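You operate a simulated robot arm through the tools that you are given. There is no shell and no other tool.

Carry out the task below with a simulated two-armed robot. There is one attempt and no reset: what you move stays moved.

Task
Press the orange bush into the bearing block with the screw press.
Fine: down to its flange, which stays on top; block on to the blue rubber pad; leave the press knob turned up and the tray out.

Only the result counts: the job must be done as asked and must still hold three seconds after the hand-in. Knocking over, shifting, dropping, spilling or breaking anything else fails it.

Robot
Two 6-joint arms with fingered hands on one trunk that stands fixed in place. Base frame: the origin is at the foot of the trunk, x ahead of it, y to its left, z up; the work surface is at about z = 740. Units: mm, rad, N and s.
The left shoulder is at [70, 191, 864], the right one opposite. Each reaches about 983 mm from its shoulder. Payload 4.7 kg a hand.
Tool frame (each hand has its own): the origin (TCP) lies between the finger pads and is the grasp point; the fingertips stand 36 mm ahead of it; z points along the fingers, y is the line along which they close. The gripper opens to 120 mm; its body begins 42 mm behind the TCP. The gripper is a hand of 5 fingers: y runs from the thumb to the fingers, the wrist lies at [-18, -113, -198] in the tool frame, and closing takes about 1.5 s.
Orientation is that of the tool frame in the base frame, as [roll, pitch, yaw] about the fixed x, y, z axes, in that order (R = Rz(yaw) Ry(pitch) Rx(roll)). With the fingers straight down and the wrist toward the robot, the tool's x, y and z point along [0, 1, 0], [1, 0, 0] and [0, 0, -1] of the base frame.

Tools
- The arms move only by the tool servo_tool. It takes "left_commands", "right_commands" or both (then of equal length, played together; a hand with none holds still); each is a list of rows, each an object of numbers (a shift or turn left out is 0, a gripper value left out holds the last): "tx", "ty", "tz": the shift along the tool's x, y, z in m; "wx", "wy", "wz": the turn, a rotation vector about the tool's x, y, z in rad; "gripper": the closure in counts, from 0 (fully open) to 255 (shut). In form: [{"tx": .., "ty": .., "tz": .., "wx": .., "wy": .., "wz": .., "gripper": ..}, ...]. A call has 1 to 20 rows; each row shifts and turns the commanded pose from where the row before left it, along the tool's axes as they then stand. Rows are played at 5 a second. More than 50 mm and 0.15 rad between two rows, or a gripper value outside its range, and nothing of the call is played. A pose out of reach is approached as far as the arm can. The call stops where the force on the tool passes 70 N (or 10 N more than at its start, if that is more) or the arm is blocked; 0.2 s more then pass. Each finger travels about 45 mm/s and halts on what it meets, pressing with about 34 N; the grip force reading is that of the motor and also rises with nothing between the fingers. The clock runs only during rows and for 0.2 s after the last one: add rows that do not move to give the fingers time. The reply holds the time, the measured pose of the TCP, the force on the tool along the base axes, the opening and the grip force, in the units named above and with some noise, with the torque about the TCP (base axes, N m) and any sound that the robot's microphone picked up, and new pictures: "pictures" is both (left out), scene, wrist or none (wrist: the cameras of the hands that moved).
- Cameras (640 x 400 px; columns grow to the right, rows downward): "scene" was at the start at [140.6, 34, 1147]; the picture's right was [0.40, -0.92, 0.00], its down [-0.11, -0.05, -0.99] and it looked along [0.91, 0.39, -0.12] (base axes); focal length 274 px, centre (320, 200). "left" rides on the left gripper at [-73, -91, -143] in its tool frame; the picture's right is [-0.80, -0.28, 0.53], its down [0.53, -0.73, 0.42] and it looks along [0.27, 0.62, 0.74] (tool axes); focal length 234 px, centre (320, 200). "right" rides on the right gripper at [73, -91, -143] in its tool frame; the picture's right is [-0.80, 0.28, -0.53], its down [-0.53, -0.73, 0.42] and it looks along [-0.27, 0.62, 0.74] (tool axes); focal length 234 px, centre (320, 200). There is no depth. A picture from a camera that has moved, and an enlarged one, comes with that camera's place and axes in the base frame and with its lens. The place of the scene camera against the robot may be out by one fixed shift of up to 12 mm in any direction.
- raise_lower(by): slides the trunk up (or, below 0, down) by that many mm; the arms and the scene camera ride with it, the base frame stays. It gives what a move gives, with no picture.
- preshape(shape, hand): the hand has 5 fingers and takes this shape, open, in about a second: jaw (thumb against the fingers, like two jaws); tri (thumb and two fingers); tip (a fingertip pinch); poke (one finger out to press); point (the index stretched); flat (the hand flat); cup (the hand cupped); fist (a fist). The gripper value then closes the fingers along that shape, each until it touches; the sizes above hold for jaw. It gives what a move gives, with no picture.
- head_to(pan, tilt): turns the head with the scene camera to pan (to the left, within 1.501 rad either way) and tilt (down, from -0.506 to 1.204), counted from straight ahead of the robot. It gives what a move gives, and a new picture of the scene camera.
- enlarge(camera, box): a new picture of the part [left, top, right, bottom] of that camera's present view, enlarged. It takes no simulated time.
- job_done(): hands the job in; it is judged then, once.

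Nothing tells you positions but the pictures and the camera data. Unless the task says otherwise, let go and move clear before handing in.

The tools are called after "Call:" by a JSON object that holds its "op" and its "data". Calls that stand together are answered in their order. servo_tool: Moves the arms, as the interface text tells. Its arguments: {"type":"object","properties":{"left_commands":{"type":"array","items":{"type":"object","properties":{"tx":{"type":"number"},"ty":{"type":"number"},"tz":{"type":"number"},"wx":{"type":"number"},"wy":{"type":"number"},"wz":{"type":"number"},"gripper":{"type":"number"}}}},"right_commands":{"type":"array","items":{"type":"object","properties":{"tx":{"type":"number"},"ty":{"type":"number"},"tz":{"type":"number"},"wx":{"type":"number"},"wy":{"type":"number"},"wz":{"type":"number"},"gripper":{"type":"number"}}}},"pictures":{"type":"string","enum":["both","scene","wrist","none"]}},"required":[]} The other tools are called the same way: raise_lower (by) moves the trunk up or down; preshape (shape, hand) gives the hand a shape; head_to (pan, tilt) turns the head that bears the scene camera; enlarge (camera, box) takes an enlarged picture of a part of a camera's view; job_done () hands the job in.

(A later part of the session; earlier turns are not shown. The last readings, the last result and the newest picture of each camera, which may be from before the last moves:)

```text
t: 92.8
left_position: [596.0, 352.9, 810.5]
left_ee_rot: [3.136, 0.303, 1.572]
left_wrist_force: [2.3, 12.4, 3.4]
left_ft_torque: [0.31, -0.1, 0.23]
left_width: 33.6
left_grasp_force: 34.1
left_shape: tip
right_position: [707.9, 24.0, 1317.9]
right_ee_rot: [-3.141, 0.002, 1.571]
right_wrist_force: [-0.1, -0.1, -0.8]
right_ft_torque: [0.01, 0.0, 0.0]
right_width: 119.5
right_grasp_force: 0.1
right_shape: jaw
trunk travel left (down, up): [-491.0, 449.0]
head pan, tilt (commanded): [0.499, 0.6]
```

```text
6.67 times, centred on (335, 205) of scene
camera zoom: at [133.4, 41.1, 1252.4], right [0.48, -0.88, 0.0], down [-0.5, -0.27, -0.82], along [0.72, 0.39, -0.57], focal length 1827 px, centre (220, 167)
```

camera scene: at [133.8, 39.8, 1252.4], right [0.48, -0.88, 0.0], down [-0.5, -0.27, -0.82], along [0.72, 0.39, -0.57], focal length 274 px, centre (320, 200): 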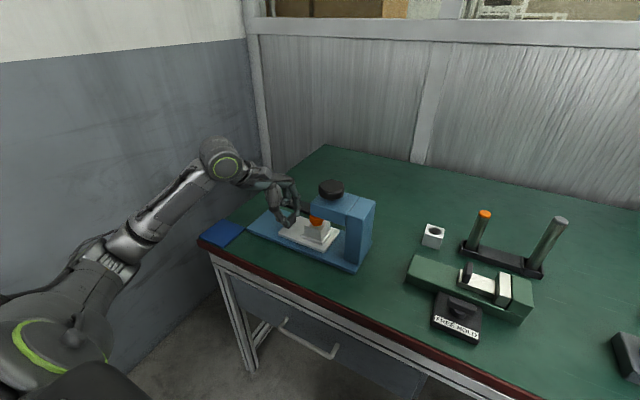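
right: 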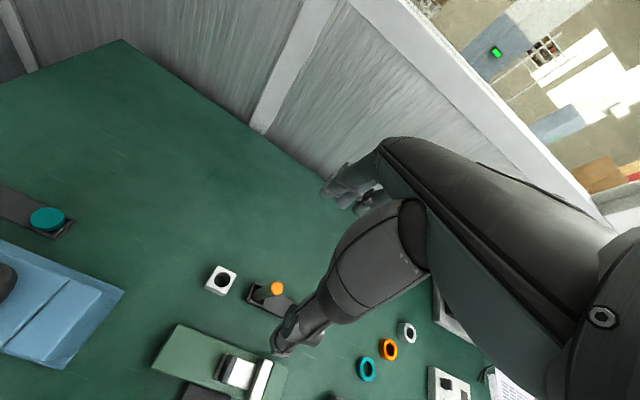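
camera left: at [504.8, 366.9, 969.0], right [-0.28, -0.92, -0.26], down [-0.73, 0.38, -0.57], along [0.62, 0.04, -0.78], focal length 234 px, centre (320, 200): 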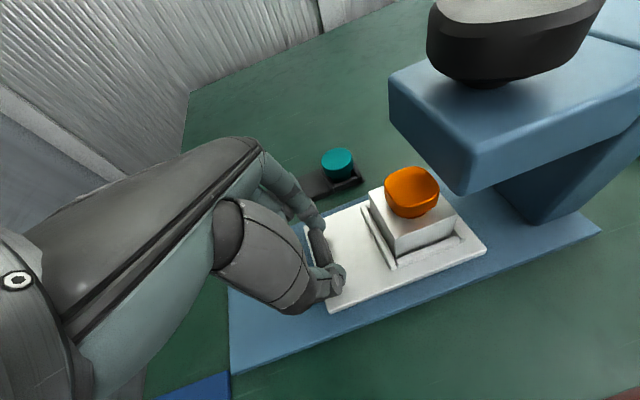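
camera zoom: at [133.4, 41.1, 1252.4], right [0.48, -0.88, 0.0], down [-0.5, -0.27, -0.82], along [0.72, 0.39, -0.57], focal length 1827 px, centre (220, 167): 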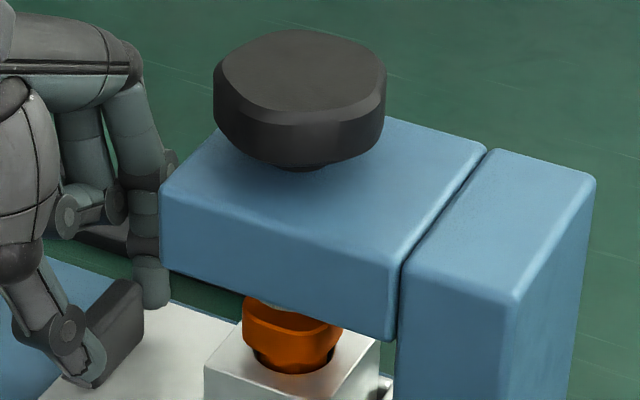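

A stop is now felt (12 N), with the bush under the ram. I release the handle and retreat up along the tilted hand axis (away from the head).

Call:
{"op": "servo_tool", "data": {"left_commands": [{"tx": 0.0008}, {"gripper": 160}, {}, {"gripper": 105}, {}, {}, {}], "pictures": "none"}}

Call:
{"op": "servo_tool", "data": {"left_commands": [{"tz": -0.005}, {"tz": -0.01}, {"tz": -0.01}, {"tz": -0.01}, {"tz": -0.01}, {"tz": -0.01}, {"tz": -0.01}, {"tz": -0.01}, {"tz": -0.01}, {"tz": -0.01}, {"tz": -0.01}, {"tz": -0.01}, {"tz": -0.01}, {"tz": -0.01}, {}], "pictures": "both"}}

Call:
{"op": "enlarge", "data": {"camera": "scene", "box": [270, 160, 390, 270]}}

```text
t: 94.4
left_position: [597.1, 352.5, 810.2]
left_ee_rot: [3.138, 0.303, 1.572]
left_wrist_force: [-0.4, -0.7, -0.6]
left_ft_torque: [0.01, -0.03, 0.0]
left_width: 69.9
left_grasp_force: 0.0
left_shape: tip
right_position: [708.5, 21.4, 1318.5]
right_ee_rot: [-3.14, 0.001, 1.571]
right_wrist_force: [-0.9, 0.3, -1.6]
right_ft_torque: [-0.01, 0.01, -0.01]
right_width: 119.6
right_grasp_force: 0.0
right_shape: jaw
trunk travel left (down, up): [-491.0, 449.0]
head pan, tilt (commanded): [0.499, 0.6]
```

```text
t: 97.6
left_position: [595.8, 391.5, 939.9]
left_ee_rot: [3.138, 0.304, 1.57]
left_wrist_force: [0.3, -1.2, 0.0]
left_ft_torque: [0.0, -0.05, 0.01]
left_width: 70.3
left_grasp_force: 0.1
left_shape: tip
right_position: [708.7, 21.7, 1318.2]
right_ee_rot: [-3.14, 0.0, 1.57]
right_wrist_force: [0.2, -0.6, -0.6]
right_ft_torque: [0.0, 0.02, -0.02]
right_width: 119.4
right_grasp_force: 0.0
right_shape: jaw
trunk travel left (down, up): [-491.0, 449.0]
head pan, tilt (commanded): [0.499, 0.6]
camera scene: at [133.7, 39.7, 1252.4], right [0.48, -0.88, 0.0], down [-0.5, -0.27, -0.82], along [0.72, 0.39, -0.57], focal length 274 px, centre (320, 200)
camera left: at [504.0, 365.9, 1097.8], right [-0.28, -0.92, -0.26], down [-0.73, 0.38, -0.57], along [0.62, 0.04, -0.78], focal length 234 px, centre (320, 200)
```

scene: 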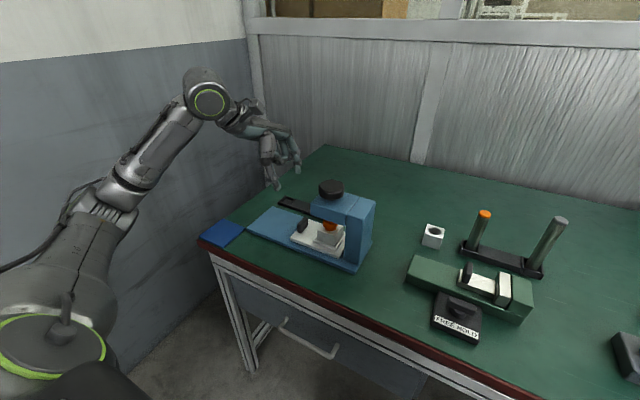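
left: 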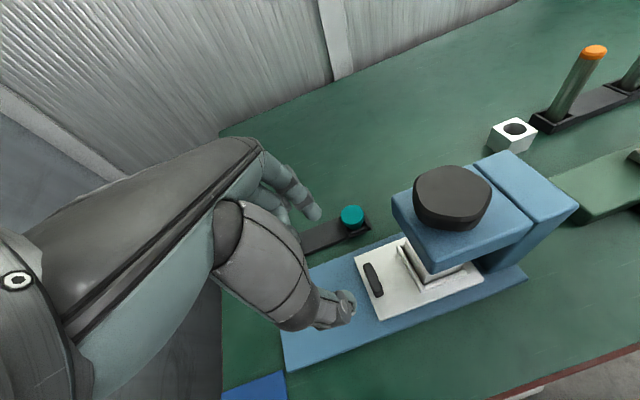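

```text
3.64 times, centred on (330, 215) of scene
camera zoom: at [133.7, 39.7, 1252.4], right [0.48, -0.88, 0.0], down [-0.5, -0.27, -0.82], along [0.72, 0.39, -0.57], focal length 997 px, centre (284, 146)
```

zoom: 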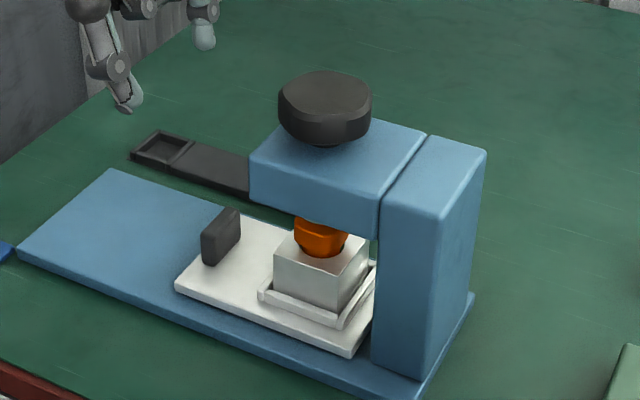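

The tray is in place, bush upright under the ram. Now I study the knob's shape and position from the wrist camera.

Call:
{"op": "enlarge", "data": {"camera": "left", "box": [380, 140, 540, 260]}}

Call:
{"op": "enlarge", "data": {"camera": "scene", "box": [310, 170, 360, 215]}}

```text
3.33 times, centred on (460, 200) of left
camera zoom: at [504.0, 365.9, 1097.8], right [-0.28, -0.92, -0.26], down [-0.73, 0.38, -0.57], along [0.62, 0.04, -0.78], focal length 781 px, centre (-147, 200)
```

zoom: 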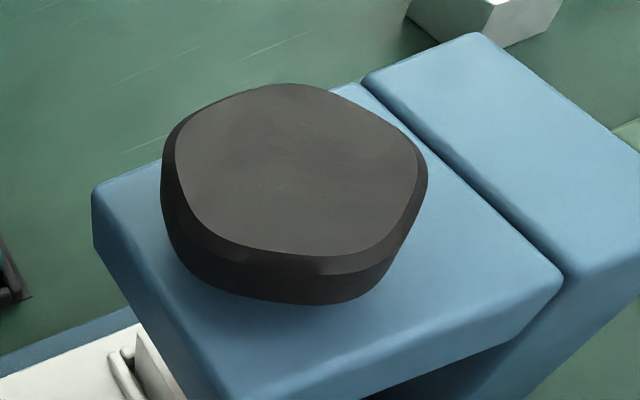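

```text
8.89 times, centred on (335, 192) of scene
camera zoom: at [133.7, 39.7, 1252.4], right [0.48, -0.88, 0.0], down [-0.5, -0.27, -0.82], along [0.72, 0.39, -0.57], focal length 2436 px, centre (187, 267)
```

zoom: 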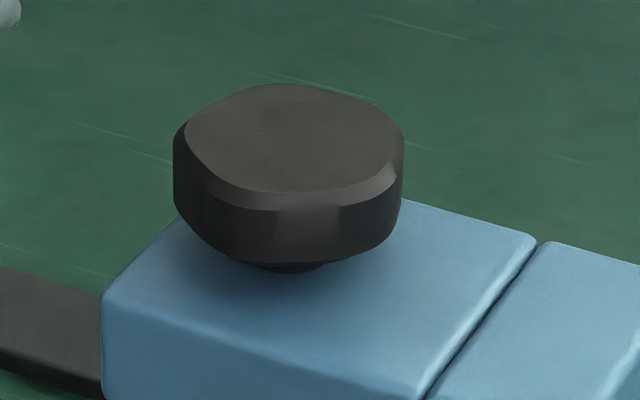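

The knob is a rounded pentagon ~62 mm across, axis near (596.5, 272.5), spanning z≈905–929. I raise, untilt the hand, switch to the jaw shape, and hover over the knob.

Call:
{"op": "servo_tool", "data": {"left_commands": [{"tx": -0.003, "tz": -0.00955}, {"tx": -0.003, "tz": -0.00955}, {"tx": -0.003, "tz": -0.00955}, {"tx": -0.003, "tz": -0.00955}, {"tx": -0.003, "tz": -0.00955}, {"tx": -0.003, "tz": -0.00955}, {"wy": 0.05}, {"wy": 0.05}, {"wy": 0.05}, {"wy": 0.05}, {"wy": 0.05}, {"wy": 0.05}, {}], "pictures": "none"}}

Call:
{"op": "servo_tool", "data": {"left_commands": [{"tx": -0.01}, {"tx": -0.01}, {"tx": -0.01}, {"tx": -0.01}, {"tx": -0.01}, {"tx": -0.01}, {"tx": -0.01}, {"tx": -0.01}, {"tx": -0.01}, {"tx": -0.01}, {"tx": -0.01}, {"tx": -0.008}, {}], "pictures": "none"}}

Call:
{"op": "preshape", "data": {"hand": "left", "shape": "tri"}}

Call:
{"op": "enlarge", "data": {"camera": "scene", "box": [250, 90, 410, 220]}}

Call:
{"op": "enlarge", "data": {"camera": "left", "box": [220, 120, 480, 340]}}

```text
t: 100.4
left_position: [591.6, 404.0, 994.1]
left_ee_rot: [3.134, 0.004, 1.567]
left_wrist_force: [0.4, -0.1, 0.3]
left_ft_torque: [-0.02, -0.01, 0.02]
left_width: 69.9
left_grasp_force: 0.1
left_shape: tip
left hand out of reach, approached as far as the arm can: row 12
right_position: [708.9, 21.2, 1318.2]
right_ee_rot: [-3.138, -0.001, 1.571]
right_wrist_force: [-0.2, -0.8, 0.6]
right_ft_torque: [0.0, 0.01, 0.0]
right_width: 119.6
right_grasp_force: 0.0
right_shape: jaw
trunk travel left (down, up): [-491.0, 449.0]
head pan, tilt (commanded): [0.499, 0.6]
```

```text
t: 103.2
left_position: [569.1, 385.7, 956.9]
left_ee_rot: [3.133, 0.007, 1.569]
left_wrist_force: [0.1, 0.2, -0.3]
left_ft_torque: [0.0, 0.02, 0.02]
left_width: 70.0
left_grasp_force: 0.0
left_shape: tip
left hand out of reach, approached as far as the arm can: row 1, 2, 3, 4, 5, 6, 7, 8, 9, 10, 11, 12
right_position: [708.4, 21.6, 1317.1]
right_ee_rot: [-3.141, 0.0, 1.569]
right_wrist_force: [-0.5, -0.3, -0.3]
right_ft_torque: [0.01, 0.01, 0.03]
right_width: 119.5
right_grasp_force: 0.0
right_shape: jaw
trunk travel left (down, up): [-491.0, 449.0]
head pan, tilt (commanded): [0.499, 0.6]
```

```text
t: 104.1
left_position: [568.7, 386.2, 957.3]
left_ee_rot: [3.132, 0.007, 1.566]
left_wrist_force: [0.2, -0.7, -0.2]
left_ft_torque: [-0.01, -0.03, -0.01]
left_width: 119.9
left_grasp_force: 0.1
left_shape: tri
right_position: [708.2, 21.6, 1316.8]
right_ee_rot: [-3.14, -0.001, 1.572]
right_wrist_force: [-0.9, 0.3, 0.2]
right_ft_torque: [-0.06, 0.01, 0.01]
right_width: 119.6
right_grasp_force: 0.0
right_shape: jaw
trunk travel left (down, up): [-491.0, 449.0]
head pan, tilt (commanded): [0.499, 0.6]
```

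```text
3.08 times, centred on (330, 155) of scene
camera zoom: at [133.6, 39.7, 1252.4], right [0.48, -0.88, 0.0], down [-0.5, -0.27, -0.82], along [0.72, 0.39, -0.57], focal length 843 px, centre (289, 338)
```

zoom: 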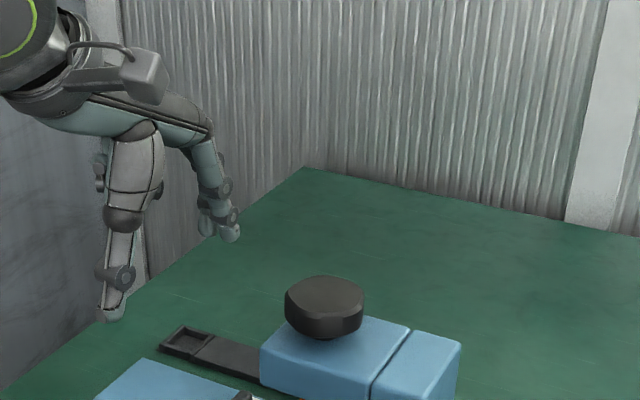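

```text
1.82 times, centred on (350, 230) of left
camera zoom: at [476.6, 314.6, 1100.6], right [-0.28, -0.81, -0.52], down [-0.73, 0.53, -0.43], along [0.63, 0.26, -0.73], focal length 426 px, centre (266, 146)
```

zoom: 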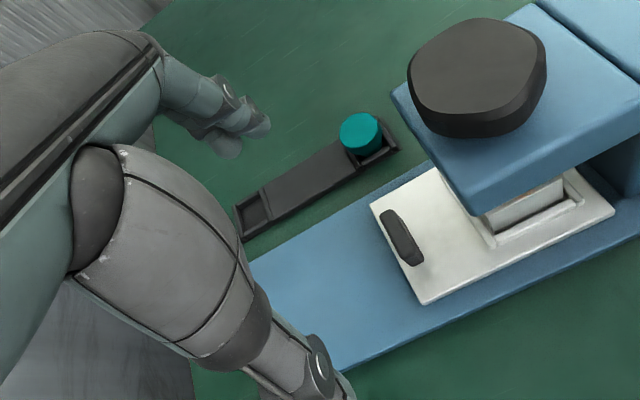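

With yaw 0 the arm hits a limit at this smaller y. I yaw clockwise in small steps here to free it, before moving over the knob.

Call:
{"op": "servo_tool", "data": {"left_commands": [{"tz": -0.01}, {"wz": 0.05}, {"wz": 0.05}, {"wz": 0.05}, {"wz": 0.05}, {"wz": 0.05}, {"wz": 0.05}, {"wz": 0.05}, {"wz": 0.05}, {"wz": 0.05}, {"wz": 0.05}, {}], "pictures": "none"}}

```text
t: 106.7
left_position: [567.1, 388.4, 965.7]
left_ee_rot: [3.137, 0.002, 1.073]
left_wrist_force: [-0.2, -0.3, -0.2]
left_ft_torque: [-0.02, 0.02, -0.03]
left_width: 120.1
left_grasp_force: 0.0
left_shape: tri
left hand out of reach, approached as far as the arm can: row 1
right_position: [708.7, 22.0, 1319.2]
right_ee_rot: [-3.14, -0.001, 1.572]
right_wrist_force: [0.2, 0.9, 0.0]
right_ft_torque: [-0.01, 0.0, 0.01]
right_width: 119.5
right_grasp_force: 0.1
right_shape: jaw
trunk travel left (down, up): [-491.0, 449.0]
head pan, tilt (commanded): [0.499, 0.6]
```

Rotation went fine. Now small steps toward the hover above the knob at this yaw.

Call:
{"op": "servo_tool", "data": {"left_commands": [{"tx": -0.0073, "ty": 0.0068, "tz": -0.003}, {"tx": -0.0073, "ty": 0.0068, "tz": -0.003}, {"tx": -0.0073, "ty": 0.0068, "tz": -0.003}, {"tx": -0.0073, "ty": 0.0068, "tz": -0.003}, {"tx": -0.0073, "ty": 0.0068, "tz": -0.003}, {"tx": -0.0073, "ty": 0.0068, "tz": -0.003}, {"tx": -0.0073, "ty": 0.0068}, {"tx": -0.0073, "ty": 0.0068}, {"tx": -0.0073, "ty": 0.0068}, {"tx": -0.0073, "ty": 0.0068}, {"tx": -0.0073, "ty": 0.0068}, {"tx": -0.0073, "ty": 0.0068}, {}], "pictures": "none"}}

```text
t: 109.5
left_position: [595.8, 295.2, 975.6]
left_ee_rot: [3.131, 0.003, 1.069]
left_wrist_force: [0.0, 0.4, -1.2]
left_ft_torque: [-0.02, 0.02, -0.01]
left_width: 120.0
left_grasp_force: 0.1
left_shape: tri
left hand out of reach, approached as far as the arm can: row 10, 11, 12
right_position: [708.8, 21.6, 1318.3]
right_ee_rot: [-3.141, 0.0, 1.573]
right_wrist_force: [-0.3, 0.2, -0.3]
right_ft_torque: [0.0, -0.02, 0.04]
right_width: 119.7
right_grasp_force: 0.2
right_shape: jaw
trunk travel left (down, up): [-491.0, 449.0]
head pan, tilt (commanded): [0.499, 0.6]
```

Limit again near there; more clockwise yaw is needed. I rotate further and then move over the axis.

Call:
{"op": "servo_tool", "data": {"left_commands": [{"wz": 0.05}, {"wz": 0.05}, {"wz": 0.05}, {"wz": 0.05}, {"wz": 0.05}, {"wz": 0.05}, {"wz": 0.05}, {"wz": 0.05}, {"wz": 0.05}, {"wz": 0.05}, {}], "pictures": "none"}}

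```text
t: 111.9
left_position: [596.9, 294.7, 975.8]
left_ee_rot: [3.137, -0.002, 0.572]
left_wrist_force: [-0.2, -0.7, 0.0]
left_ft_torque: [-0.01, 0.01, 0.0]
left_width: 119.9
left_grasp_force: 0.0
left_shape: tri
right_position: [708.8, 21.1, 1318.4]
right_ee_rot: [-3.138, -0.001, 1.571]
right_wrist_force: [-0.3, -0.4, -0.6]
right_ft_torque: [-0.01, -0.01, 0.01]
right_width: 119.8
right_grasp_force: 0.1
right_shape: jaw
trunk travel left (down, up): [-491.0, 449.0]
head pan, tilt (commanded): [0.499, 0.6]
```

Call:
{"op": "servo_tool", "data": {"left_commands": [{"tx": -0.0041, "ty": 0.0063}, {"tx": -0.0041, "ty": 0.0063}, {"tx": -0.0041, "ty": 0.0063}, {}], "pictures": "both"}}

Call:
{"op": "enlarge", "data": {"camera": "left", "box": [220, 120, 480, 340]}}

Call:
{"op": "enlarge", "data": {"camera": "scene", "box": [260, 110, 400, 220]}}

```text
t: 112.9
left_position: [596.6, 272.0, 975.4]
left_ee_rot: [3.138, -0.002, 0.572]
left_wrist_force: [-0.5, 0.6, 0.1]
left_ft_torque: [0.01, -0.01, -0.02]
left_width: 119.9
left_grasp_force: 0.1
left_shape: tri
right_position: [709.5, 20.9, 1317.0]
right_ee_rot: [-3.139, 0.0, 1.57]
right_wrist_force: [-0.9, 0.0, -0.5]
right_ft_torque: [0.0, 0.02, -0.02]
right_width: 119.3
right_grasp_force: 0.0
right_shape: jaw
trunk travel left (down, up): [-491.0, 449.0]
head pan, tilt (commanded): [0.499, 0.6]
camera scene: at [133.5, 39.8, 1252.4], right [0.48, -0.88, 0.0], down [-0.5, -0.27, -0.82], along [0.72, 0.39, -0.57], focal length 274 px, centre (320, 200)
camera left: at [485.4, 311.0, 1118.7], right [-0.82, -0.2, -0.53], down [0.05, 0.9, -0.43], along [0.56, -0.38, -0.73], focal length 234 px, centre (320, 200)
```

scene: 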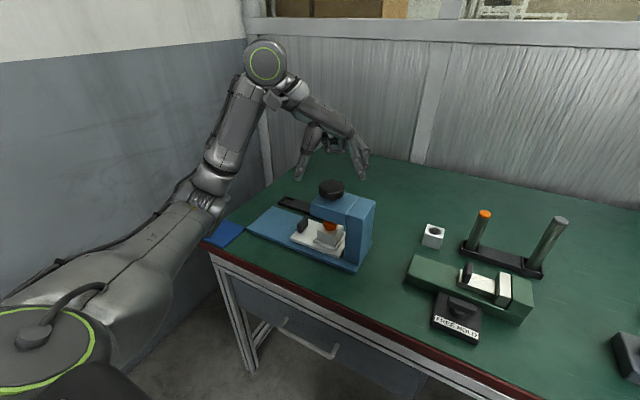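
left: 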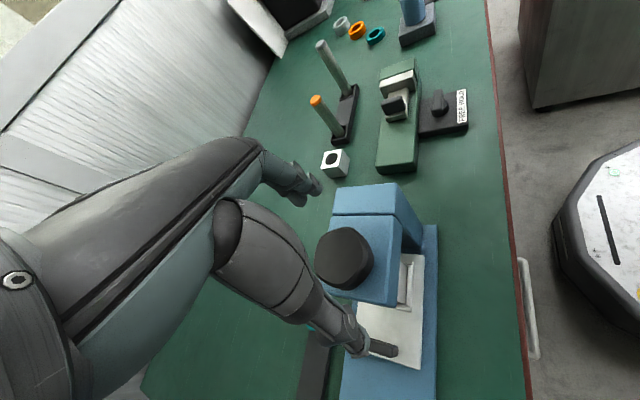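

```text
1.82 times, centred on (350, 230) of left
camera zoom: at [485.4, 311.0, 1118.7], right [-0.82, -0.2, -0.53], down [0.05, 0.9, -0.43], along [0.56, -0.38, -0.73], focal length 426 px, centre (266, 146)
```

zoom: 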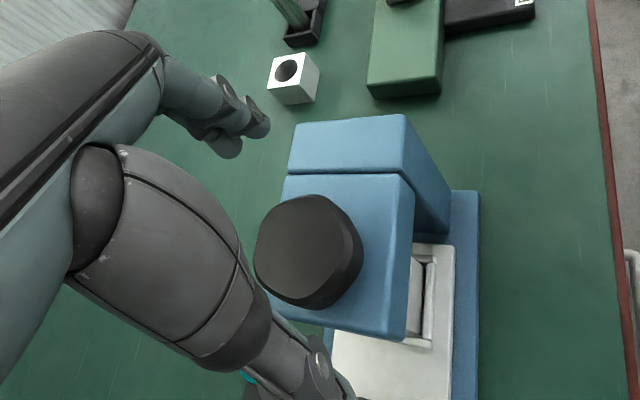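

```text
3.64 times, centred on (330, 165) of scene
camera zoom: at [133.5, 39.8, 1252.4], right [0.48, -0.88, 0.0], down [-0.5, -0.27, -0.82], along [0.72, 0.39, -0.57], focal length 997 px, centre (284, 327)
```

zoom: 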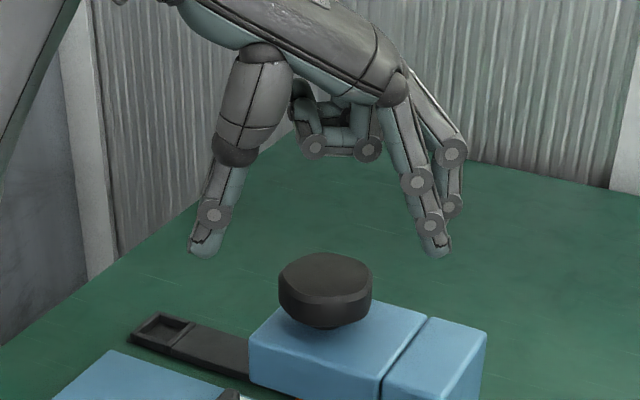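

The hand hovers around the knob. I zoom for a precise centre estimate.

Call:
{"op": "enlarge", "data": {"camera": "left", "box": [300, 190, 400, 310]}}

Call:
{"op": "enlarge", "data": {"camera": "scene", "box": [305, 155, 365, 215]}}

```text
3.33 times, centred on (350, 250) of left
camera zoom: at [485.4, 311.0, 1118.7], right [-0.82, -0.2, -0.53], down [0.05, 0.9, -0.43], along [0.56, -0.38, -0.73], focal length 781 px, centre (220, 33)
```

zoom: 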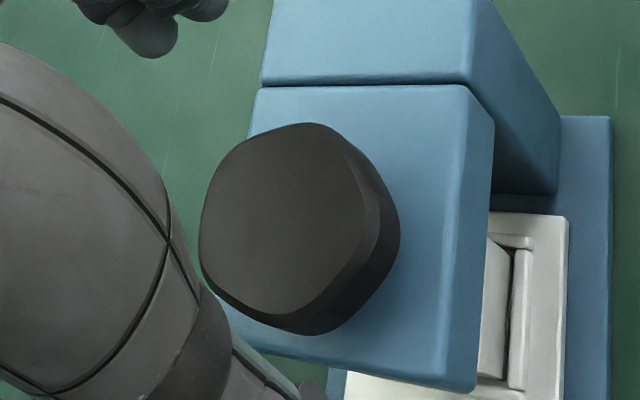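

```text
6.67 times, centred on (335, 185) of scene
camera zoom: at [133.5, 39.8, 1252.4], right [0.48, -0.88, 0.0], down [-0.5, -0.27, -0.82], along [0.72, 0.39, -0.57], focal length 1827 px, centre (220, 300)
```

zoom: 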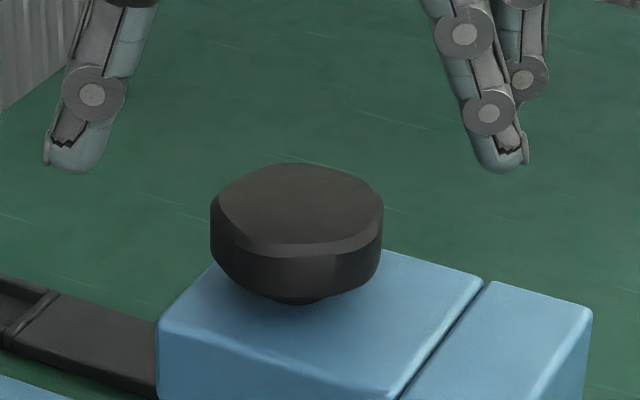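

Knob centre is within ~2 mm of the TCP axis. I descend to z≈938 around it and look from the side before closing.

Call:
{"op": "servo_tool", "data": {"left_commands": [{"tx": -0.001, "ty": 0.001, "tz": 0.007}, {"tz": 0.01}, {"tz": 0.01}, {"tz": 0.01}, {}], "pictures": "none"}}

Call:
{"op": "enlarge", "data": {"camera": "scene", "box": [295, 155, 375, 215]}}

```text
t: 114.1
left_position: [596.1, 270.7, 938.6]
left_ee_rot: [3.137, -0.003, 0.571]
left_wrist_force: [-0.5, -1.0, 0.6]
left_ft_torque: [0.03, 0.0, 0.03]
left_width: 120.0
left_grasp_force: 0.0
left_shape: tri
right_position: [709.3, 21.3, 1318.4]
right_ee_rot: [-3.138, -0.001, 1.571]
right_wrist_force: [0.6, 0.6, 1.5]
right_ft_torque: [0.02, 0.0, -0.04]
right_width: 119.4
right_grasp_force: 0.0
right_shape: jaw
trunk travel left (down, up): [-491.0, 449.0]
head pan, tilt (commanded): [0.499, 0.6]
```

```text
6.67 times, centred on (335, 185) of scene
camera zoom: at [133.5, 39.5, 1252.5], right [0.48, -0.88, 0.0], down [-0.5, -0.27, -0.82], along [0.72, 0.39, -0.57], focal length 1827 px, centre (220, 300)
```

zoom: 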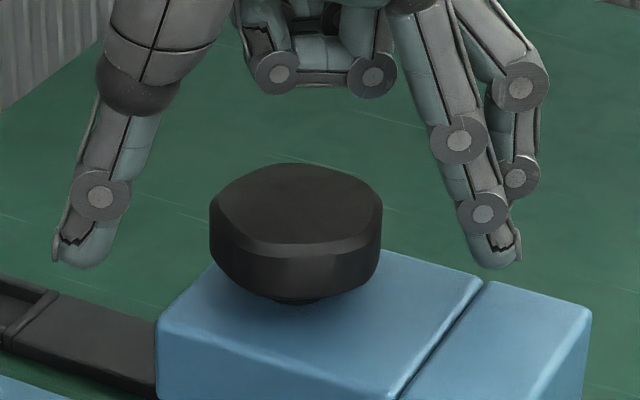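

Height is right: fingertips near the knob's lower edge, clear of the head. I lower 3 mm and close on the knob.

Call:
{"op": "servo_tool", "data": {"left_commands": [{"tz": 0.003}, {"gripper": 90}, {}, {}, {"gripper": 130}, {}, {}, {"gripper": 170}, {}, {}, {}], "pictures": "none"}}

Call:
{"op": "enlarge", "data": {"camera": "scene", "box": [295, 155, 375, 215]}}

Call:
{"op": "enlarge", "data": {"camera": "left", "box": [280, 170, 400, 310]}}

```text
t: 116.5
left_position: [594.8, 270.7, 936.0]
left_ee_rot: [3.137, -0.002, 0.571]
left_wrist_force: [-1.0, -0.5, -2.3]
left_ft_torque: [-0.07, 0.01, 0.02]
left_width: 48.9
left_grasp_force: 33.8
left_shape: tri
right_position: [708.8, 22.1, 1317.5]
right_ee_rot: [-3.14, 0.0, 1.57]
right_wrist_force: [0.7, 0.7, 0.2]
right_ft_torque: [0.01, -0.02, 0.01]
right_width: 119.7
right_grasp_force: 0.2
right_shape: jaw
trunk travel left (down, up): [-491.0, 449.0]
head pan, tilt (commanded): [0.499, 0.6]
```

```text
6.67 times, centred on (335, 185) of scene
camera zoom: at [133.6, 39.5, 1252.4], right [0.48, -0.88, 0.0], down [-0.5, -0.27, -0.82], along [0.72, 0.39, -0.57], focal length 1827 px, centre (220, 300)
```

zoom: 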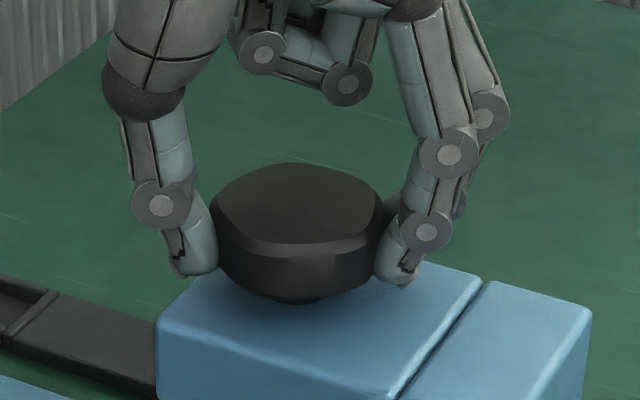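

```text
2.86 times, centred on (340, 240) of left
camera zoom: at [485.2, 309.4, 1079.0], right [-0.82, -0.2, -0.53], down [0.05, 0.9, -0.43], along [0.56, -0.38, -0.73], focal length 669 px, centre (263, 86)
```

zoom: 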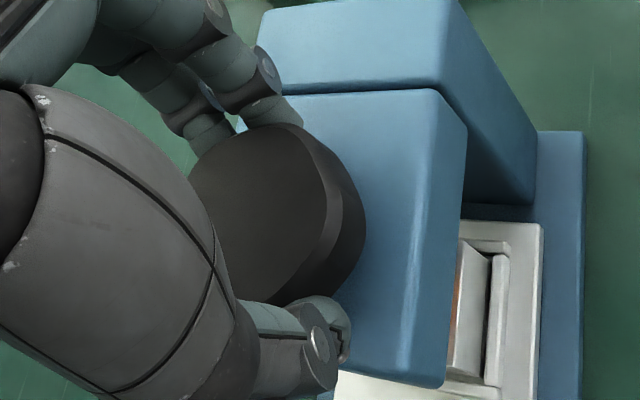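

The knob is firmly gripped. I turn clockwise (from above) about half a radian and watch force, torque and height.

Call:
{"op": "servo_tool", "data": {"left_commands": [{"wz": 0.06}, {"wz": 0.06}, {"wz": 0.06}, {"wz": 0.06}, {"wz": 0.06}, {"wz": 0.06}, {"wz": 0.06}, {"wz": 0.06}, {}], "pictures": "none"}}

Call:
{"op": "enlarge", "data": {"camera": "scene", "box": [295, 155, 375, 215]}}

```text
t: 118.5
left_position: [593.4, 272.8, 934.1]
left_ee_rot: [3.13, -0.01, 0.096]
left_wrist_force: [7.4, 2.1, 14.1]
left_ft_torque: [0.12, -0.22, 0.1]
left_width: 49.5
left_grasp_force: 34.1
left_shape: tri
left hand out of reach, approached as far as the arm can: row 8
right_position: [707.8, 21.8, 1318.5]
right_ee_rot: [3.141, -0.001, 1.572]
right_wrist_force: [0.1, 0.4, 0.3]
right_ft_torque: [0.03, -0.01, 0.0]
right_width: 119.4
right_grasp_force: 0.0
right_shape: jaw
trunk travel left (down, up): [-491.0, 449.0]
head pan, tilt (commanded): [0.499, 0.6]
```

```text
6.67 times, centred on (335, 185) of scene
camera zoom: at [133.3, 39.3, 1252.7], right [0.48, -0.88, 0.0], down [-0.5, -0.27, -0.83], along [0.72, 0.39, -0.56], focal length 1827 px, centre (220, 300)
```

zoom: 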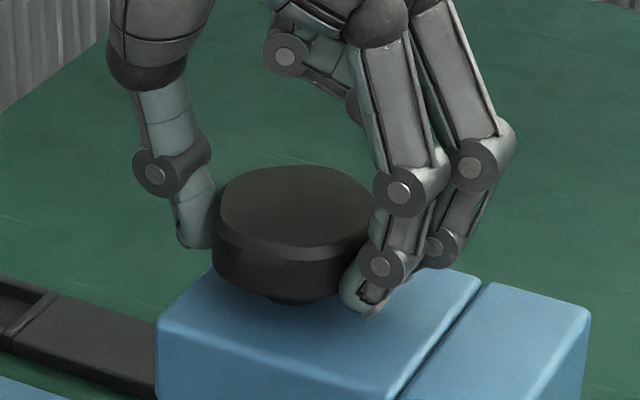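

The clockwise limit is near yaw 0.1. I release, back off slightly, and look at whether the knob turned and moved.

Call:
{"op": "servo_tool", "data": {"left_commands": [{"gripper": 110}, {}, {"gripper": 40}, {}, {}, {}], "pictures": "none"}}

Call:
{"op": "servo_tool", "data": {"left_commands": [{"wz": -0.06}, {"wz": -0.06}, {"wz": -0.06}, {"wz": -0.06}, {"wz": -0.06}, {"wz": -0.06}, {"wz": -0.06}, {"wz": -0.06}, {}], "pictures": "none"}}

Call:
{"op": "enlarge", "data": {"camera": "scene", "box": [295, 155, 375, 215]}}

Call:
{"op": "enlarge", "data": {"camera": "left", "box": [280, 170, 400, 310]}}

```text
t: 119.9
left_position: [593.2, 272.0, 933.4]
left_ee_rot: [3.131, -0.01, 0.096]
left_wrist_force: [0.0, -0.6, 0.5]
left_ft_torque: [-0.02, 0.01, -0.05]
left_width: 100.8
left_grasp_force: 0.0
left_shape: tri
right_position: [708.9, 21.5, 1318.0]
right_ee_rot: [-3.14, 0.0, 1.57]
right_wrist_force: [-0.5, 0.2, 0.0]
right_ft_torque: [-0.02, 0.02, 0.02]
right_width: 119.5
right_grasp_force: 0.1
right_shape: jaw
trunk travel left (down, up): [-491.0, 449.0]
head pan, tilt (commanded): [0.499, 0.6]
```

```text
t: 121.9
left_position: [594.4, 273.1, 933.6]
left_ee_rot: [3.14, -0.003, 0.574]
left_wrist_force: [0.4, -0.3, -0.4]
left_ft_torque: [-0.02, 0.01, 0.01]
left_width: 100.8
left_grasp_force: 0.0
left_shape: tri
right_position: [708.9, 21.7, 1317.9]
right_ee_rot: [-3.14, 0.0, 1.571]
right_wrist_force: [0.3, -0.1, -0.2]
right_ft_torque: [-0.01, 0.0, 0.02]
right_width: 119.6
right_grasp_force: 0.0
right_shape: jaw
trunk travel left (down, up): [-491.0, 449.0]
head pan, tilt (commanded): [0.499, 0.6]
```

```text
6.67 times, centred on (335, 185) of scene
camera zoom: at [133.6, 39.6, 1252.4], right [0.48, -0.88, 0.0], down [-0.5, -0.27, -0.82], along [0.72, 0.39, -0.57], focal length 1827 px, centre (220, 300)
```

zoom: 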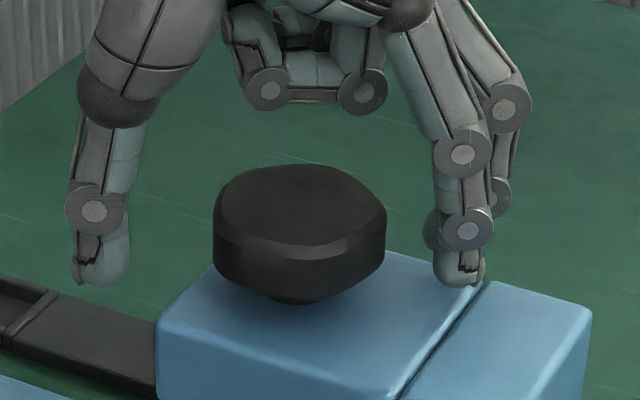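

```text
2.86 times, centred on (340, 240) of left
camera zoom: at [482.8, 311.3, 1076.4], right [-0.82, -0.2, -0.53], down [0.05, 0.9, -0.43], along [0.56, -0.38, -0.73], focal length 669 px, centre (263, 86)
```

zoom: 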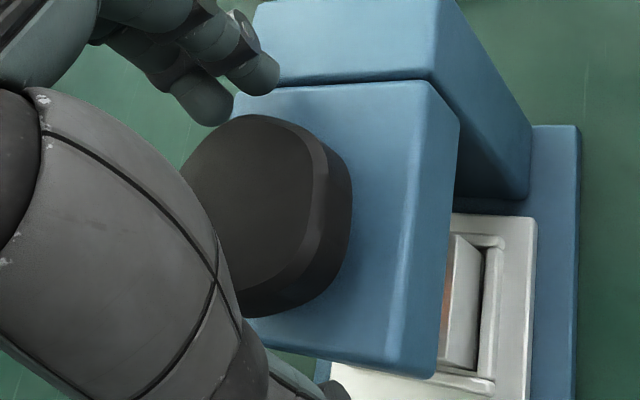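

The knob did turn, and appears ~1 mm lower, so clockwise is down. I rotate the open hand further counter-clockwise to lengthen the stroke.

Call:
{"op": "servo_tool", "data": {"left_commands": [{"wz": -0.06}, {"wz": -0.06}, {"wz": -0.06}, {"wz": -0.06}, {"wz": -0.06}, {"wz": -0.06}, {}], "pictures": "none"}}

```text
t: 123.5
left_position: [593.3, 273.0, 933.2]
left_ee_rot: [3.137, 0.0, 0.933]
left_wrist_force: [0.5, -0.6, 0.1]
left_ft_torque: [-0.04, -0.02, -0.04]
left_width: 101.1
left_grasp_force: 0.0
left_shape: tri
right_position: [709.5, 20.7, 1317.4]
right_ee_rot: [-3.138, 0.001, 1.57]
right_wrist_force: [-0.6, 0.1, 0.2]
right_ft_torque: [0.02, -0.01, 0.0]
right_width: 119.6
right_grasp_force: 0.1
right_shape: jaw
trunk travel left (down, up): [-491.0, 449.0]
head pan, tilt (commanded): [0.499, 0.6]
```

Call:
{"op": "servo_tool", "data": {"left_commands": [{"wz": -0.06}, {"wz": -0.06}, {"wz": -0.06}, {"wz": -0.06}, {}], "pictures": "none"}}

Call:
{"op": "enlarge", "data": {"camera": "left", "box": [280, 170, 420, 310]}}

Call:
{"op": "enlarge", "data": {"camera": "scene", "box": [295, 155, 375, 215]}}

```text
t: 124.7
left_position: [594.9, 295.9, 927.9]
left_ee_rot: [3.131, 0.004, 1.172]
left_wrist_force: [-0.1, 0.2, -0.2]
left_ft_torque: [0.0, 0.01, -0.01]
left_width: 100.7
left_grasp_force: 0.2
left_shape: tri
left hand out of reach, approached as far as the arm can: row 2, 3, 4
right_position: [708.4, 20.5, 1317.3]
right_ee_rot: [-3.141, 0.0, 1.57]
right_wrist_force: [-0.2, 0.2, 0.0]
right_ft_torque: [-0.02, 0.01, 0.01]
right_width: 119.8
right_grasp_force: 0.0
right_shape: jaw
trunk travel left (down, up): [-491.0, 449.0]
head pan, tilt (commanded): [0.499, 0.6]
```

```text
2.86 times, centred on (350, 240) of left
camera zoom: at [482.5, 266.7, 1068.5], right [-0.57, -0.64, -0.53], down [-0.47, 0.77, -0.43], along [0.68, 0.0, -0.73], focal length 669 px, centre (234, 86)
```

zoom: 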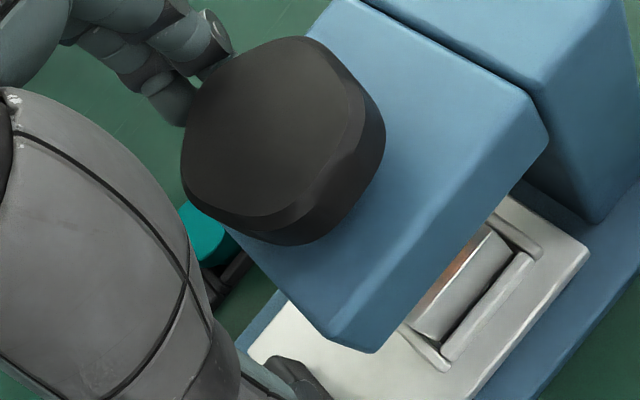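

```text
6.67 times, centred on (335, 185) of scene
camera zoom: at [133.7, 39.4, 1252.4], right [0.48, -0.88, 0.0], down [-0.5, -0.27, -0.82], along [0.72, 0.39, -0.57], focal length 1827 px, centre (220, 300)
```

zoom: 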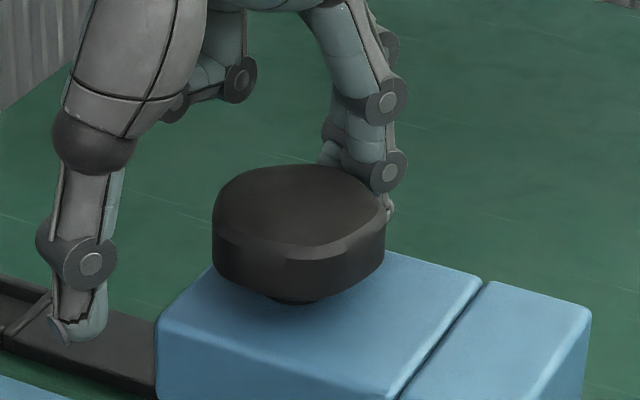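

The counter-clockwise limit is about yaw 0.95 here. I back up to yaw ≈0.93 and re-centre on the knob axis.

Call:
{"op": "servo_tool", "data": {"left_commands": [{"tz": -0.007}, {"wz": 0.06}, {"wz": 0.06}, {"wz": 0.06}, {"wz": 0.06}, {}], "pictures": "none"}}

```text
t: 126.1
left_position: [596.9, 297.5, 932.6]
left_ee_rot: [3.138, -0.004, 0.93]
left_wrist_force: [-0.2, 0.1, 0.5]
left_ft_torque: [-0.01, 0.01, 0.02]
left_width: 100.9
left_grasp_force: 0.1
left_shape: tri
right_position: [709.0, 21.1, 1317.3]
right_ee_rot: [-3.139, 0.001, 1.571]
right_wrist_force: [0.1, 0.3, 0.3]
right_ft_torque: [-0.05, 0.0, -0.02]
right_width: 119.5
right_grasp_force: 0.1
right_shape: jaw
trunk travel left (down, up): [-491.0, 449.0]
head pan, tilt (commanded): [0.499, 0.6]
```

Call:
{"op": "servo_tool", "data": {"left_commands": [{"tx": -0.007, "ty": 0.0047, "tz": -0.001}, {"tx": -0.007, "ty": 0.0047, "tz": -0.001}, {"tx": -0.007, "ty": 0.0047}, {}], "pictures": "none"}}

Call:
{"op": "servo_tool", "data": {"left_commands": [{"gripper": 90}, {}, {"gripper": 130}, {}, {}, {"gripper": 175}, {}, {}, {}], "pictures": "none"}}

```text
t: 127.1
left_position: [594.2, 271.5, 934.2]
left_ee_rot: [3.138, -0.002, 0.933]
left_wrist_force: [0.4, -0.2, -0.3]
left_ft_torque: [0.02, -0.01, 0.02]
left_width: 101.1
left_grasp_force: 0.1
left_shape: tri
right_position: [708.8, 21.6, 1319.8]
right_ee_rot: [-3.14, 0.0, 1.571]
right_wrist_force: [1.0, -0.2, 1.3]
right_ft_torque: [-0.02, 0.0, 0.02]
right_width: 119.7
right_grasp_force: 0.0
right_shape: jaw
trunk travel left (down, up): [-491.0, 449.0]
head pan, tilt (commanded): [0.499, 0.6]
```

```text
t: 129.1
left_position: [594.2, 270.7, 934.6]
left_ee_rot: [3.14, -0.001, 0.935]
left_wrist_force: [0.4, -2.0, -2.1]
left_ft_torque: [-0.07, -0.05, -0.02]
left_width: 49.7
left_grasp_force: 33.9
left_shape: tri
right_position: [709.7, 22.0, 1317.3]
right_ee_rot: [-3.14, 0.001, 1.571]
right_wrist_force: [0.0, -0.6, -0.1]
right_ft_torque: [-0.02, 0.01, -0.03]
right_width: 119.7
right_grasp_force: 0.0
right_shape: jaw
trunk travel left (down, up): [-491.0, 449.0]
head pan, tilt (commanded): [0.499, 0.6]
```

Gripped again at yaw 0.93. I turn clockwise ~0.78 rad.

Call:
{"op": "servo_tool", "data": {"left_commands": [{"wz": 0.065}, {"wz": 0.065}, {"wz": 0.065}, {"wz": 0.065}, {"wz": 0.065}, {"wz": 0.065}, {"wz": 0.065}, {"wz": 0.065}, {"wz": 0.065}, {"wz": 0.065}, {"wz": 0.065}, {"wz": 0.065}, {}], "pictures": "none"}}

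Call:
{"op": "enlarge", "data": {"camera": "scene", "box": [295, 155, 375, 235]}}

```text
t: 131.9
left_position: [594.6, 272.3, 932.8]
left_ee_rot: [3.138, -0.004, 0.153]
left_wrist_force: [7.1, 8.2, 1.6]
left_ft_torque: [0.22, -0.2, 0.09]
left_width: 49.0
left_grasp_force: 34.0
left_shape: tri
right_position: [708.9, 23.0, 1317.1]
right_ee_rot: [-3.138, 0.001, 1.572]
right_wrist_force: [-0.6, 0.1, -0.2]
right_ft_torque: [-0.01, 0.02, 0.01]
right_width: 119.3
right_grasp_force: 0.0
right_shape: jaw
trunk travel left (down, up): [-491.0, 449.0]
head pan, tilt (commanded): [0.499, 0.6]
```

```text
5.00 times, centred on (335, 195) of scene
camera zoom: at [134.4, 40.8, 1252.3], right [0.48, -0.88, 0.0], down [-0.5, -0.27, -0.82], along [0.72, 0.39, -0.57], focal length 1370 px, centre (245, 225)
```

zoom: 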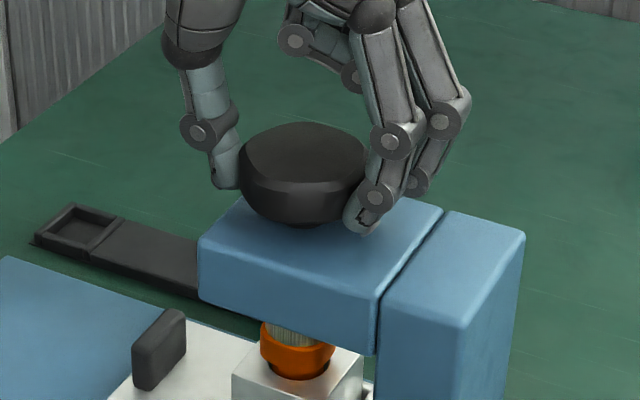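

The ribbed ram is now visible close above the bush. I zoom in to see the gap and bush state.

Call:
{"op": "enlarge", "data": {"camera": "scene", "box": [320, 205, 360, 240]}}

Call:
{"op": "enlarge", "data": {"camera": "left", "box": [280, 170, 420, 310]}}

```text
11.43 times, centred on (340, 222) of scene
camera zoom: at [134.4, 40.8, 1252.3], right [0.48, -0.88, 0.0], down [-0.5, -0.27, -0.82], along [0.72, 0.39, -0.57], focal length 3132 px, centre (91, -57)
```

zoom: 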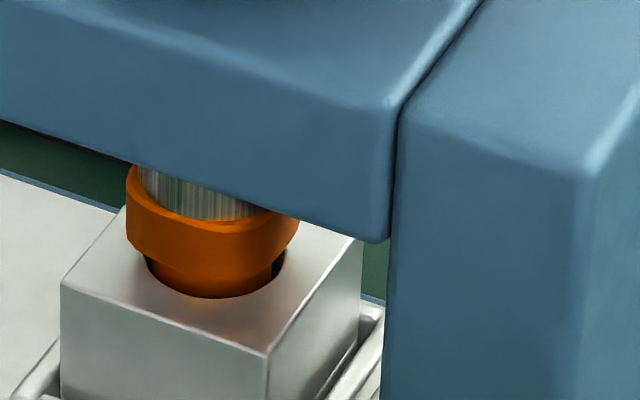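

```text
2.86 times, centred on (350, 240) of left
camera zoom: at [509.1, 352.6, 1077.4], right [-0.84, 0.15, -0.53], down [0.41, 0.8, -0.43], along [0.36, -0.57, -0.73], focal length 669 px, centre (234, 86)
```

zoom: 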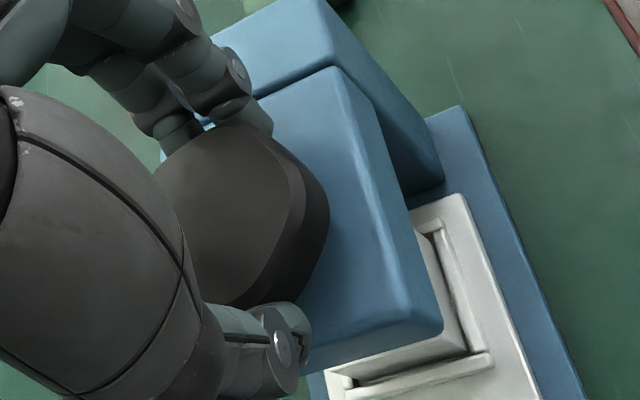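

The ram now rests centred on the bush's flange. I release, rotate back to yaw ≈0.93, re-grip, and continue pressing while watching.

Call:
{"op": "servo_tool", "data": {"left_commands": [{"gripper": 110}, {}, {"gripper": 40}, {}, {}, {}], "pictures": "none"}}

Call:
{"op": "servo_tool", "data": {"left_commands": [{"wz": -0.065}, {"wz": -0.065}, {"wz": -0.065}, {"wz": -0.065}, {"wz": -0.065}, {"wz": -0.065}, {"wz": -0.065}, {"wz": -0.065}, {"wz": -0.065}, {"wz": -0.065}, {"wz": -0.065}, {"wz": -0.06}, {}], "pictures": "none"}}

Call:
{"op": "enlarge", "data": {"camera": "scene", "box": [295, 155, 375, 235]}}

```text
t: 133.3
left_position: [594.6, 271.7, 935.3]
left_ee_rot: [3.141, -0.003, 0.153]
left_wrist_force: [0.3, 0.8, 0.3]
left_ft_torque: [-0.01, 0.0, 0.0]
left_width: 100.7
left_grasp_force: 0.0
left_shape: tri
right_position: [708.1, 20.5, 1318.6]
right_ee_rot: [-3.14, 0.001, 1.572]
right_wrist_force: [-0.4, 0.8, -0.2]
right_ft_torque: [0.01, 0.01, 0.0]
right_width: 119.5
right_grasp_force: 0.1
right_shape: jaw
trunk travel left (down, up): [-491.0, 449.0]
head pan, tilt (commanded): [0.499, 0.6]
```

```text
t: 136.1
left_position: [594.5, 271.6, 935.8]
left_ee_rot: [3.138, -0.001, 0.928]
left_wrist_force: [-0.1, 0.1, 0.8]
left_ft_torque: [0.01, 0.01, -0.01]
left_width: 101.0
left_grasp_force: 0.0
left_shape: tri
right_position: [708.0, 21.4, 1319.1]
right_ee_rot: [-3.14, 0.001, 1.571]
right_wrist_force: [-0.3, 0.3, 1.3]
right_ft_torque: [0.0, 0.01, 0.01]
right_width: 119.6
right_grasp_force: 0.0
right_shape: jaw
trunk travel left (down, up): [-491.0, 449.0]
head pan, tilt (commanded): [0.499, 0.6]
```

```text
5.00 times, centred on (335, 195) of scene
camera zoom: at [133.6, 39.7, 1252.4], right [0.48, -0.88, 0.0], down [-0.5, -0.27, -0.82], along [0.72, 0.39, -0.57], focal length 1370 px, centre (245, 225)
```

zoom: 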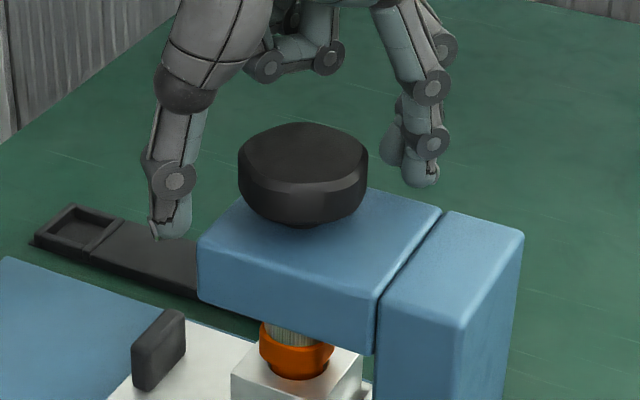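

I shift ~1 mm toward the true axis, grip and press in smaller increments, checking torque and the bush.

Call:
{"op": "servo_tool", "data": {"left_commands": [{"tx": 0.0012, "ty": 0.0002}, {"gripper": 90}, {}, {"gripper": 130}, {}, {}, {"gripper": 180}, {}, {}, {}], "pictures": "none"}}

Call:
{"op": "servo_tool", "data": {"left_commands": [{"wz": 0.05}, {"wz": 0.05}, {"wz": 0.05}, {"wz": 0.05}, {"wz": 0.05}, {}], "pictures": "none"}}

Call:
{"op": "enlarge", "data": {"camera": "scene", "box": [320, 205, 360, 240]}}

```text
t: 138.3
left_position: [595.6, 271.5, 934.6]
left_ee_rot: [3.138, 0.001, 0.93]
left_wrist_force: [0.3, -1.5, -2.1]
left_ft_torque: [-0.02, -0.03, -0.03]
left_width: 49.7
left_grasp_force: 33.8
left_shape: tri
right_position: [709.3, 20.8, 1318.0]
right_ee_rot: [-3.14, -0.001, 1.569]
right_wrist_force: [0.6, 0.9, -0.2]
right_ft_torque: [-0.01, 0.02, 0.0]
right_width: 119.4
right_grasp_force: 0.1
right_shape: jaw
trunk travel left (down, up): [-491.0, 449.0]
head pan, tilt (commanded): [0.499, 0.6]
```

```text
t: 139.7
left_position: [596.3, 273.1, 935.1]
left_ee_rot: [3.138, -0.002, 0.679]
left_wrist_force: [3.9, 2.6, 1.7]
left_ft_torque: [0.02, -0.16, 0.09]
left_width: 49.6
left_grasp_force: 33.9
left_shape: tri
right_position: [709.0, 22.0, 1317.9]
right_ee_rot: [-3.14, -0.002, 1.57]
right_wrist_force: [0.0, 0.0, 0.2]
right_ft_torque: [-0.03, -0.01, 0.05]
right_width: 119.7
right_grasp_force: 0.1
right_shape: jaw
trunk travel left (down, up): [-491.0, 449.0]
head pan, tilt (commanded): [0.499, 0.6]
```

```text
11.43 times, centred on (340, 222) of scene
camera zoom: at [134.1, 39.9, 1252.4], right [0.48, -0.88, 0.0], down [-0.5, -0.27, -0.82], along [0.72, 0.39, -0.57], focal length 3132 px, centre (91, -57)
```

zoom: 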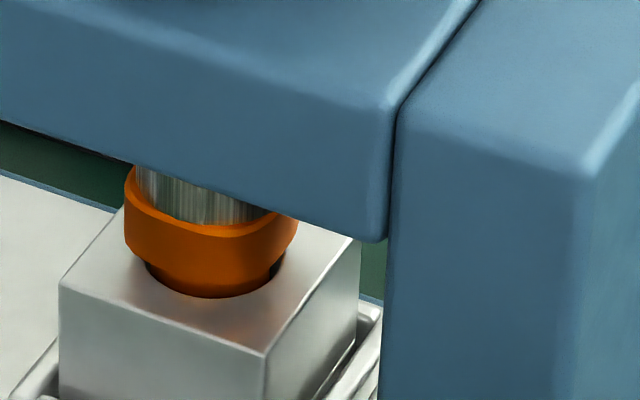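

The bush is going down with little torque. I continue turning.

Call:
{"op": "servo_tool", "data": {"left_commands": [{"wz": 0.05}, {"wz": 0.05}, {"wz": 0.05}, {"wz": 0.05}, {"wz": 0.05}, {"wz": 0.05}, {}], "pictures": "none"}}

Call:
{"op": "enlarge", "data": {"camera": "scene", "box": [320, 205, 360, 240]}}

Call:
{"op": "servo_tool", "data": {"left_commands": [{"wz": 0.05}, {"wz": 0.05}, {"wz": 0.05}, {"wz": 0.05}, {"wz": 0.04}, {}], "pictures": "none"}}

Call:
{"op": "enlarge", "data": {"camera": "scene", "box": [320, 205, 360, 240]}}

```text
t: 141.3
left_position: [596.7, 273.4, 933.9]
left_ee_rot: [3.139, -0.003, 0.38]
left_wrist_force: [8.2, 7.7, 3.4]
left_ft_torque: [0.14, -0.24, 0.12]
left_width: 49.7
left_grasp_force: 34.0
left_shape: tri
right_position: [709.2, 22.6, 1318.4]
right_ee_rot: [-3.141, 0.002, 1.57]
right_wrist_force: [-0.5, 0.0, -0.2]
right_ft_torque: [-0.03, -0.03, 0.03]
right_width: 119.6
right_grasp_force: 0.0
right_shape: jaw
trunk travel left (down, up): [-491.0, 449.0]
head pan, tilt (commanded): [0.499, 0.6]
```

```text
11.43 times, centred on (340, 222) of scene
camera zoom: at [134.2, 40.5, 1252.4], right [0.48, -0.88, 0.0], down [-0.5, -0.27, -0.82], along [0.72, 0.39, -0.57], focal length 3132 px, centre (91, -57)
```

zoom: 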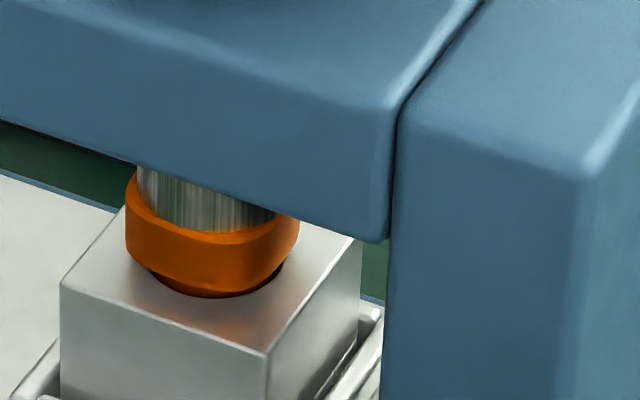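

```text
t: 142.7
left_position: [596.3, 272.6, 934.5]
left_ee_rot: [3.138, -0.003, 0.14]
left_wrist_force: [8.0, 7.6, 5.7]
left_ft_torque: [0.16, -0.2, 0.15]
left_width: 49.4
left_grasp_force: 33.8
left_shape: tri
right_position: [709.4, 22.2, 1318.0]
right_ee_rot: [-3.14, 0.001, 1.571]
right_wrist_force: [0.2, 0.3, 0.5]
right_ft_torque: [0.03, 0.02, 0.0]
right_width: 119.4
right_grasp_force: 0.1
right_shape: jaw
trunk travel left (down, up): [-491.0, 449.0]
head pan, tilt (commanded): [0.499, 0.6]
```

```text
11.43 times, centred on (340, 222) of scene
camera zoom: at [134.3, 40.5, 1252.4], right [0.48, -0.88, 0.0], down [-0.5, -0.27, -0.82], along [0.72, 0.39, -0.57], focal length 3132 px, centre (91, -57)
```

zoom: 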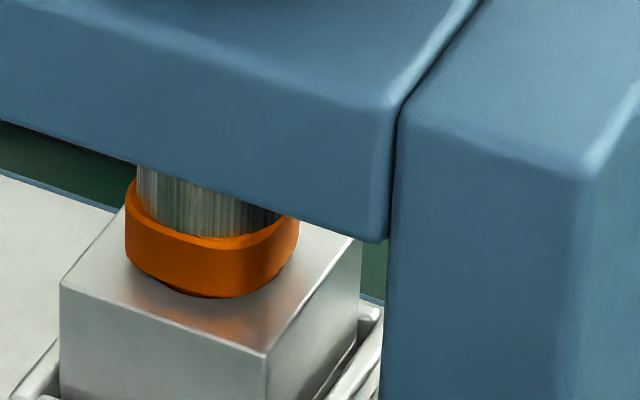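

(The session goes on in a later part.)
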